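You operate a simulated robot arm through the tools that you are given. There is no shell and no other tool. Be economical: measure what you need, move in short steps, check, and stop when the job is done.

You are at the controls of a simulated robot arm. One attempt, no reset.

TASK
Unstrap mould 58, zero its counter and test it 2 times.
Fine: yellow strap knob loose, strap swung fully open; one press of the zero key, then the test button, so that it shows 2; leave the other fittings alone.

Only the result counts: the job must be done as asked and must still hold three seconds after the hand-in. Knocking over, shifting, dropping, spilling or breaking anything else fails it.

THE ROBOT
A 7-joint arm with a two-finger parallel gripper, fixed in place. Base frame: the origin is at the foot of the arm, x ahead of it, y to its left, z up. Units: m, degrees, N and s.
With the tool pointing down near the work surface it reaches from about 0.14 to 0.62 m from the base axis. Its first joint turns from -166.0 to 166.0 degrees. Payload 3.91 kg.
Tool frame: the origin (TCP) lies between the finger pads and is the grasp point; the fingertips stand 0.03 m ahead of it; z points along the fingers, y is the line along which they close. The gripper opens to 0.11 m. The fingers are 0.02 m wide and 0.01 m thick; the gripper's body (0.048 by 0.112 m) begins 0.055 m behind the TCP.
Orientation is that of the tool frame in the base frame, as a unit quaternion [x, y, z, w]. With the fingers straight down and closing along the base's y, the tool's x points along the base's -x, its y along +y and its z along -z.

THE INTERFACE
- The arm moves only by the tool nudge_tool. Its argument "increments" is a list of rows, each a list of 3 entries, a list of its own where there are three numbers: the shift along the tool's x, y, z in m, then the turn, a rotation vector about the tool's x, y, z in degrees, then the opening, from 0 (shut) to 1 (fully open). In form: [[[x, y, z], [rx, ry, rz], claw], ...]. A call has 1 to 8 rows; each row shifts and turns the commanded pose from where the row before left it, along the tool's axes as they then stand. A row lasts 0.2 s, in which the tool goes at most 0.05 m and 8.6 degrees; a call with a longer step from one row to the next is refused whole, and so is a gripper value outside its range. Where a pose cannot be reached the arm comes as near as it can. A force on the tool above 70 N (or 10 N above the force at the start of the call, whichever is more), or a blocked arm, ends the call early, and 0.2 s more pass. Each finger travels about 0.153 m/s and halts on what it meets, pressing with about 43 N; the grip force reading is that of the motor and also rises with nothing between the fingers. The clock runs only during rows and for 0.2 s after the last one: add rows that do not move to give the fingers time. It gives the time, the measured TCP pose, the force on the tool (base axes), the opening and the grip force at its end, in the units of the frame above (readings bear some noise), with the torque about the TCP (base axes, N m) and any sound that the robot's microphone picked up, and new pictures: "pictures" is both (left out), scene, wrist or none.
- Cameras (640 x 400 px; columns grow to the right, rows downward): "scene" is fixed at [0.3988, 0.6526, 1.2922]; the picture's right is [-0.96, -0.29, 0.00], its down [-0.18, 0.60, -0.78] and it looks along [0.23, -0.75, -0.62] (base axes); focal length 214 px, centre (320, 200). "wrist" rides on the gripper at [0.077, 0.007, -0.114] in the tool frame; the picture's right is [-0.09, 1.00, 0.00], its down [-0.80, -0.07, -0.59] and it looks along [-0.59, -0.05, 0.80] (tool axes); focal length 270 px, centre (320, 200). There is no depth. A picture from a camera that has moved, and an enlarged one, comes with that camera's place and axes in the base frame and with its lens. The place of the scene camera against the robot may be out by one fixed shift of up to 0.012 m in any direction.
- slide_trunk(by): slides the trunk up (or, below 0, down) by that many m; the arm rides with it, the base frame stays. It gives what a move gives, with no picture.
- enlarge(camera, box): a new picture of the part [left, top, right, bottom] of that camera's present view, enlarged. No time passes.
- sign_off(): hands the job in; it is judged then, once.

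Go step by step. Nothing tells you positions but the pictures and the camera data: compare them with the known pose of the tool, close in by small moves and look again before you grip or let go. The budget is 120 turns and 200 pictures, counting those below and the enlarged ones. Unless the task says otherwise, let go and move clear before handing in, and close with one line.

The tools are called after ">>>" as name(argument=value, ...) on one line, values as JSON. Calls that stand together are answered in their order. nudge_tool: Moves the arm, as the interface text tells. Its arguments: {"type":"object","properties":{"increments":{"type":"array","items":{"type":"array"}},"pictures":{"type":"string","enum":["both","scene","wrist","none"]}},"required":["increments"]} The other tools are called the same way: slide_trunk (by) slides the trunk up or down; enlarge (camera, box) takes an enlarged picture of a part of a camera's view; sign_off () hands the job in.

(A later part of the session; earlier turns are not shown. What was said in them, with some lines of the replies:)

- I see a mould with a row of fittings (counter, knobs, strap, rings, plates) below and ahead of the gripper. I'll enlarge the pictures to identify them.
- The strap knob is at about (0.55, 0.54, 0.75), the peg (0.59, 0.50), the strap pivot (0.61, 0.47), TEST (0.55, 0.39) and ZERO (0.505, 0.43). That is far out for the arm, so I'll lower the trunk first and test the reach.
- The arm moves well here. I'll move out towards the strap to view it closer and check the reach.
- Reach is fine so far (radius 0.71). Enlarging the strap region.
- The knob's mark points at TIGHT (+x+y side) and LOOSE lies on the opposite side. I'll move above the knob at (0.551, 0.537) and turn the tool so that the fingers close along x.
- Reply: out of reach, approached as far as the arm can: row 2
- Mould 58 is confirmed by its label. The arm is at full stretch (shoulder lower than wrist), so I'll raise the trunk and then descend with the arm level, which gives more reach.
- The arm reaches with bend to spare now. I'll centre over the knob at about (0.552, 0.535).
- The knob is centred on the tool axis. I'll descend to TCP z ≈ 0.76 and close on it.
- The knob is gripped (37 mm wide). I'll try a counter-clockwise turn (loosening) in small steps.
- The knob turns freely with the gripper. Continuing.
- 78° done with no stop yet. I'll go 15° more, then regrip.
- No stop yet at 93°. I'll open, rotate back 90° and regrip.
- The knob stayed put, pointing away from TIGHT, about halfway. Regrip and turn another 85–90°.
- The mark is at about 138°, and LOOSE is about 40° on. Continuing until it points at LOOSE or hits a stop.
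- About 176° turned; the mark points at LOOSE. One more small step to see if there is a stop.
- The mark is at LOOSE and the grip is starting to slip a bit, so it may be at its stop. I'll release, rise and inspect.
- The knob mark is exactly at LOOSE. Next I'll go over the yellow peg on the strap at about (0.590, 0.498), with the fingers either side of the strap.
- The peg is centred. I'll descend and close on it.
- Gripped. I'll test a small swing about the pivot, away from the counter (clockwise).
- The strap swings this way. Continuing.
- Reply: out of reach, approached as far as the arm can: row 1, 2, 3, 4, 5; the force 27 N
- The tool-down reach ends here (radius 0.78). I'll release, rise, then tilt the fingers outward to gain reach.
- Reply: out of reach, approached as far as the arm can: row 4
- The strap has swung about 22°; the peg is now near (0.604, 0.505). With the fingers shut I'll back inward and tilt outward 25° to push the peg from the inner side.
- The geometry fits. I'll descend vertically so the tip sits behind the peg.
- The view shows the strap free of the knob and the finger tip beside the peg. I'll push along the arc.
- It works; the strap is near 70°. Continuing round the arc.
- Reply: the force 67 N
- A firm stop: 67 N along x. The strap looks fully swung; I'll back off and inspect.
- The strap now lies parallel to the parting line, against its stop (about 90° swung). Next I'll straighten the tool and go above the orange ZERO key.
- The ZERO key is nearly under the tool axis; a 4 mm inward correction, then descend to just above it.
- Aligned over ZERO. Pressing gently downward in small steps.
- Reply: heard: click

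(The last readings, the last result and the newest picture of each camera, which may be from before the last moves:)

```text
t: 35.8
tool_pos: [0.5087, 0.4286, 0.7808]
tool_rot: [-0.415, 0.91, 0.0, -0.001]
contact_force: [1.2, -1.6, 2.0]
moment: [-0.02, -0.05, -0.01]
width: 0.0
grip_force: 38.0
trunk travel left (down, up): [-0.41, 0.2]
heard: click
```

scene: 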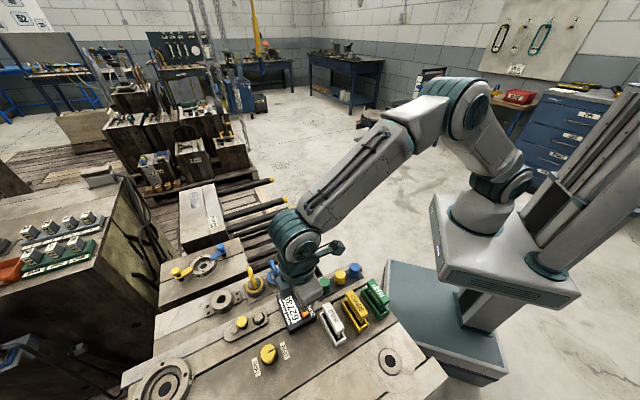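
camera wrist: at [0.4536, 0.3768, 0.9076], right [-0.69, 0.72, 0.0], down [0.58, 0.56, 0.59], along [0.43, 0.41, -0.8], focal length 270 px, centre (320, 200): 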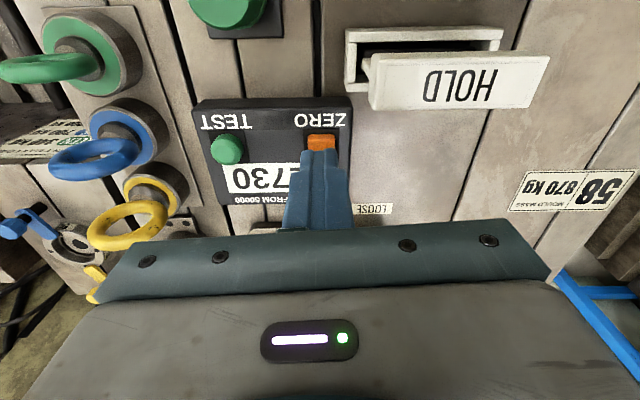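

A click was heard at light contact. I'll lift and check the display.

>>> nudge_tool(increments=[[[0, 0, -0.02], [0, 0, 0], 0], [[0.0, -0.03, -0.02], [0, 0, 0], 0], [[0.0, -0.03, 0], [0, 0, 0], 0]], pictures="wrist")

```text
t: 36.6
tool_pos: [0.5538, 0.3906, 0.8201]
tool_rot: [-0.414, 0.91, 0.001, 0.001]
contact_force: [-0.1, 0.2, 0.1]
moment: [0.01, 0.0, 0.0]
width: 0.0
grip_force: 38.1
trunk travel left (down, up): [-0.41, 0.2]
camera wrist: at [0.4983, 0.3378, 0.9351], right [-0.69, 0.72, 0.0], down [0.58, 0.56, 0.59], along [0.43, 0.41, -0.8], focal length 270 px, centre (320, 200)
```

wrist: 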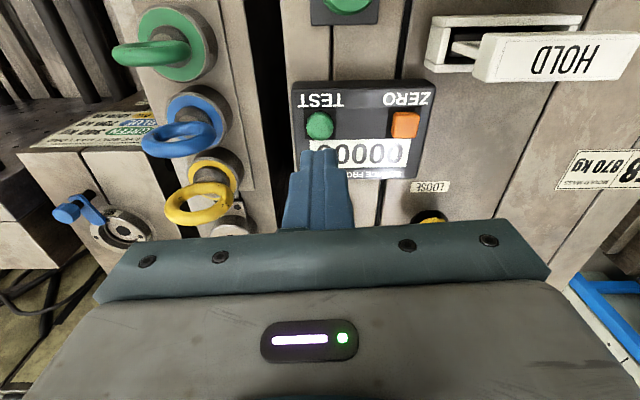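

The display reads zeros. TEST is 5 mm inward of the tool axis; correct and press it once.

>>> nudge_tool(increments=[[[0.005, 0, 0.015], [0, 0, 0], 0], [[0, 0, 0.014], [0, 0, 0], 0], [[0, 0, 0.005], [0, 0, 0], 0], [[0, 0, 0.003], [0, 0, 0], 0]], pictures="wrist")

```text
t: 37.6
tool_pos: [0.5486, 0.3864, 0.7834]
tool_rot: [-0.415, 0.91, 0.0, 0.0]
contact_force: [0.1, 0.8, 0.7]
moment: [0.06, -0.02, 0.02]
width: 0.0
grip_force: 37.6
trunk travel left (down, up): [-0.41, 0.2]
camera wrist: at [0.4944, 0.3339, 0.8983], right [-0.69, 0.72, 0.0], down [0.58, 0.56, 0.59], along [0.43, 0.41, -0.8], focal length 270 px, centre (320, 200)
```

wrist: 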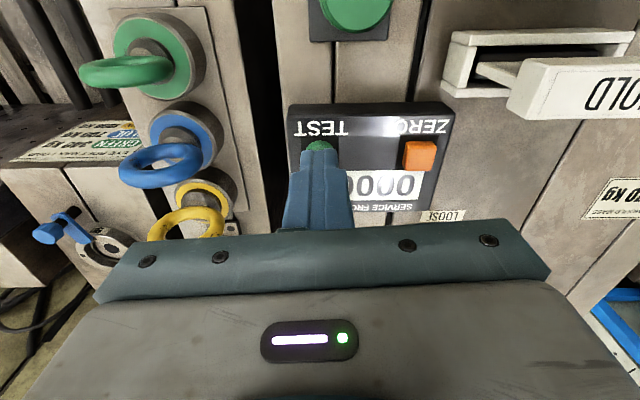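

Not yet pressed (no click, no force). Down a few millimetres more.

>>> nudge_tool(increments=[[[0, 0, 0.002], [0, 0, 0], 0], [[0, 0, 0.002], [0, 0, 0], 0]], pictures="none")

```text
t: 38.2
tool_pos: [0.5501, 0.3858, 0.7799]
tool_rot: [-0.414, 0.91, 0.0, 0.0]
contact_force: [-1.2, -0.4, 5.7]
moment: [-0.02, 0.03, 0.04]
width: 0.0001
grip_force: 37.1
trunk travel left (down, up): [-0.41, 0.2]
heard: click
```

One click. Lift and read the display.

>>> nudge_tool(increments=[[[0, 0, -0.01], [0, 0, 0], 0], [[-0.0, 0, -0.02], [0, 0, 0], 0], [[0, -0.03, 0], [0, 0, 0], 0]], pictures="wrist")

>>> enlarge(camera="wrist", box=[300, 60, 480, 200])

```text
t: 39.0
tool_pos: [0.5726, 0.3662, 0.8106]
tool_rot: [-0.414, 0.91, 0.0, 0.0]
contact_force: [-0.2, -1.6, 0.4]
moment: [0.03, 0.0, 0.0]
width: 0.0002
grip_force: 37.7
trunk travel left (down, up): [-0.41, 0.2]
camera wrist: at [0.5173, 0.3134, 0.9257], right [-0.69, 0.72, 0.0], down [0.58, 0.56, 0.59], along [0.43, 0.41, -0.8], focal length 270 px, centre (320, 200)
```

wrist: 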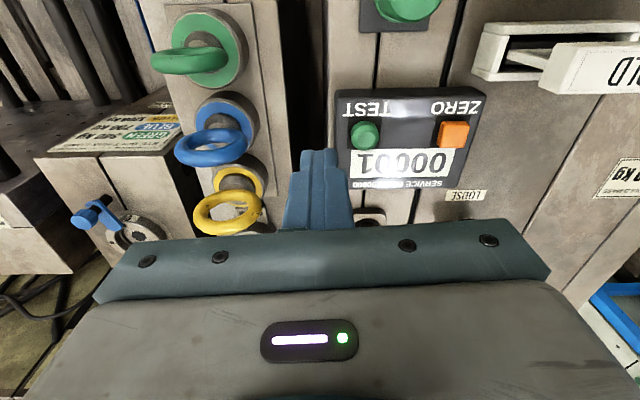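

```text
2.86 times, centred on (390, 130) of wrist
camera zoom: at [0.5173, 0.3134, 0.9257], right [-0.69, 0.72, 0.0], down [0.58, 0.56, 0.59], along [0.43, 0.41, -0.8], focal length 772 px, centre (120, 400)
```

zoom: 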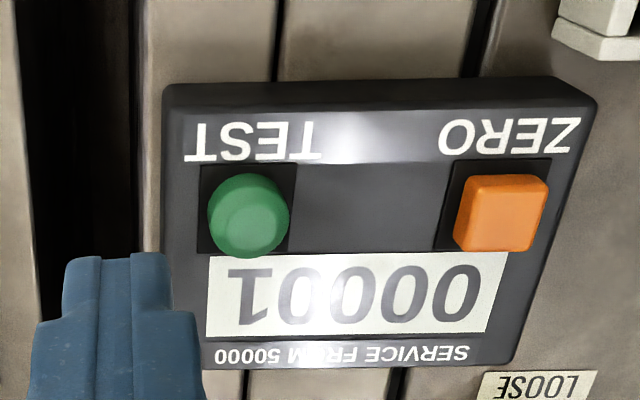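

It reads 00001. I'll go back and press TEST once more by the same path.

>>> nudge_tool(increments=[[[0, 0.03, 0], [0, 0, 0], 0], [[0, 0, 0.02], [0, 0, 0], 0], [[0, 0, 0.006], [0, 0, 0], 0], [[0, 0, 0.002], [0, 0, 0], 0], [[0, 0, 0.002], [0, 0, 0], 0]], pictures="none")

>>> nudge_tool(increments=[[[0, 0, -0.01], [0, 0, 0], 0], [[0, 0, -0.02], [0, 0, 0], 0], [[0.0, -0.03, 0], [0, 0, 0], 0]], pictures="wrist")

>>> enlarge(camera="wrist", box=[300, 60, 480, 200])

```text
t: 40.2
tool_pos: [0.5497, 0.386, 0.7823]
tool_rot: [-0.415, 0.91, 0.0, -0.001]
contact_force: [-1.8, -1.0, 4.0]
moment: [-0.03, 0.04, -0.01]
width: 0.0
grip_force: 38.2
trunk travel left (down, up): [-0.41, 0.2]
heard: click
```

```text
t: 41.0
tool_pos: [0.5721, 0.3665, 0.8101]
tool_rot: [-0.414, 0.91, 0.0, 0.0]
contact_force: [-0.3, -0.2, 0.5]
moment: [-0.02, 0.0, 0.0]
width: 0.0002
grip_force: 37.5
trunk travel left (down, up): [-0.41, 0.2]
camera wrist: at [0.5173, 0.3127, 0.9246], right [-0.69, 0.72, 0.0], down [0.58, 0.56, 0.59], along [0.43, 0.41, -0.8], focal length 270 px, centre (320, 200)
```

wrist: 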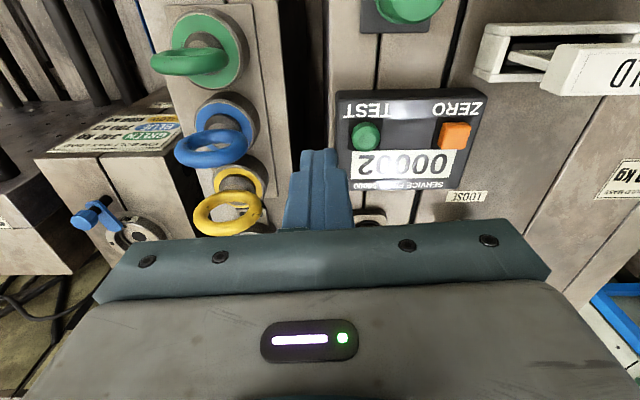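

```text
2.86 times, centred on (390, 130) of wrist
camera zoom: at [0.5173, 0.3127, 0.9246], right [-0.69, 0.72, 0.0], down [0.58, 0.56, 0.59], along [0.43, 0.41, -0.8], focal length 772 px, centre (120, 400)
```

zoom: 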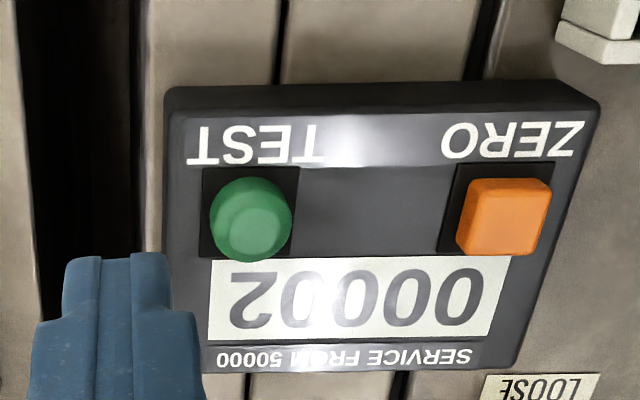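

It reads 00002. I'll rise clear and check the strap and knob a last time.

>>> nudge_tool(increments=[[[0, 0, -0.04], [0, 0, 0], 0], [[0.03, 0, -0.03], [0, 0, 0], 0], [[0.04, 0, 0], [0, 0, 0], 0], [[0.04, 0, 0], [0, 0, 0], 0], [[0.04, 0, 0], [0, 0, 0], 0]], pictures="wrist")

>>> enlarge(camera="scene", box=[190, 250, 390, 380])

```text
t: 42.2
tool_pos: [0.4729, 0.2529, 0.8814]
tool_rot: [-0.414, 0.91, -0.001, 0.001]
contact_force: [0.3, -1.0, 0.3]
moment: [0.0, 0.0, 0.01]
width: 0.0001
grip_force: 37.8
trunk travel left (down, up): [-0.41, 0.2]
camera wrist: at [0.4176, 0.1997, 0.9965], right [-0.69, 0.72, 0.0], down [0.58, 0.56, 0.6], along [0.43, 0.41, -0.8], focal length 270 px, centre (320, 200)
```

wrist: 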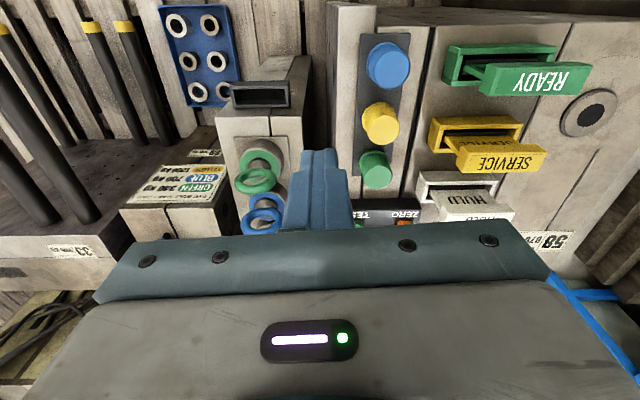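

```text
3.08 times, centred on (290, 315) of scene
camera zoom: at [0.3988, 0.6526, 1.2922], right [-0.96, -0.29, 0.0], down [-0.18, 0.6, -0.78], along [0.23, -0.75, -0.62], focal length 660 px, centre (412, -154)
```

zoom: 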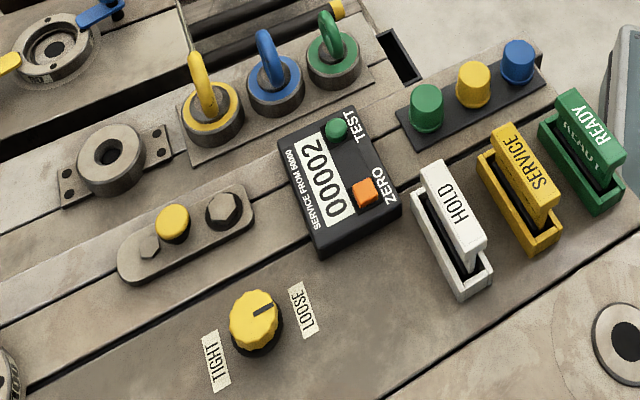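

The counter shows 00002, the knob points at LOOSE, the strap is at its stop 90° open, and the arm is clear. Handing in.

>>> sign_off()

```text
The job is handed in.
```

Mould 58 is done: the knob is at LOOSE, the strap is swung about 90° to its stop, and the counter was zeroed with one press and tested twice, so it reads 00002.
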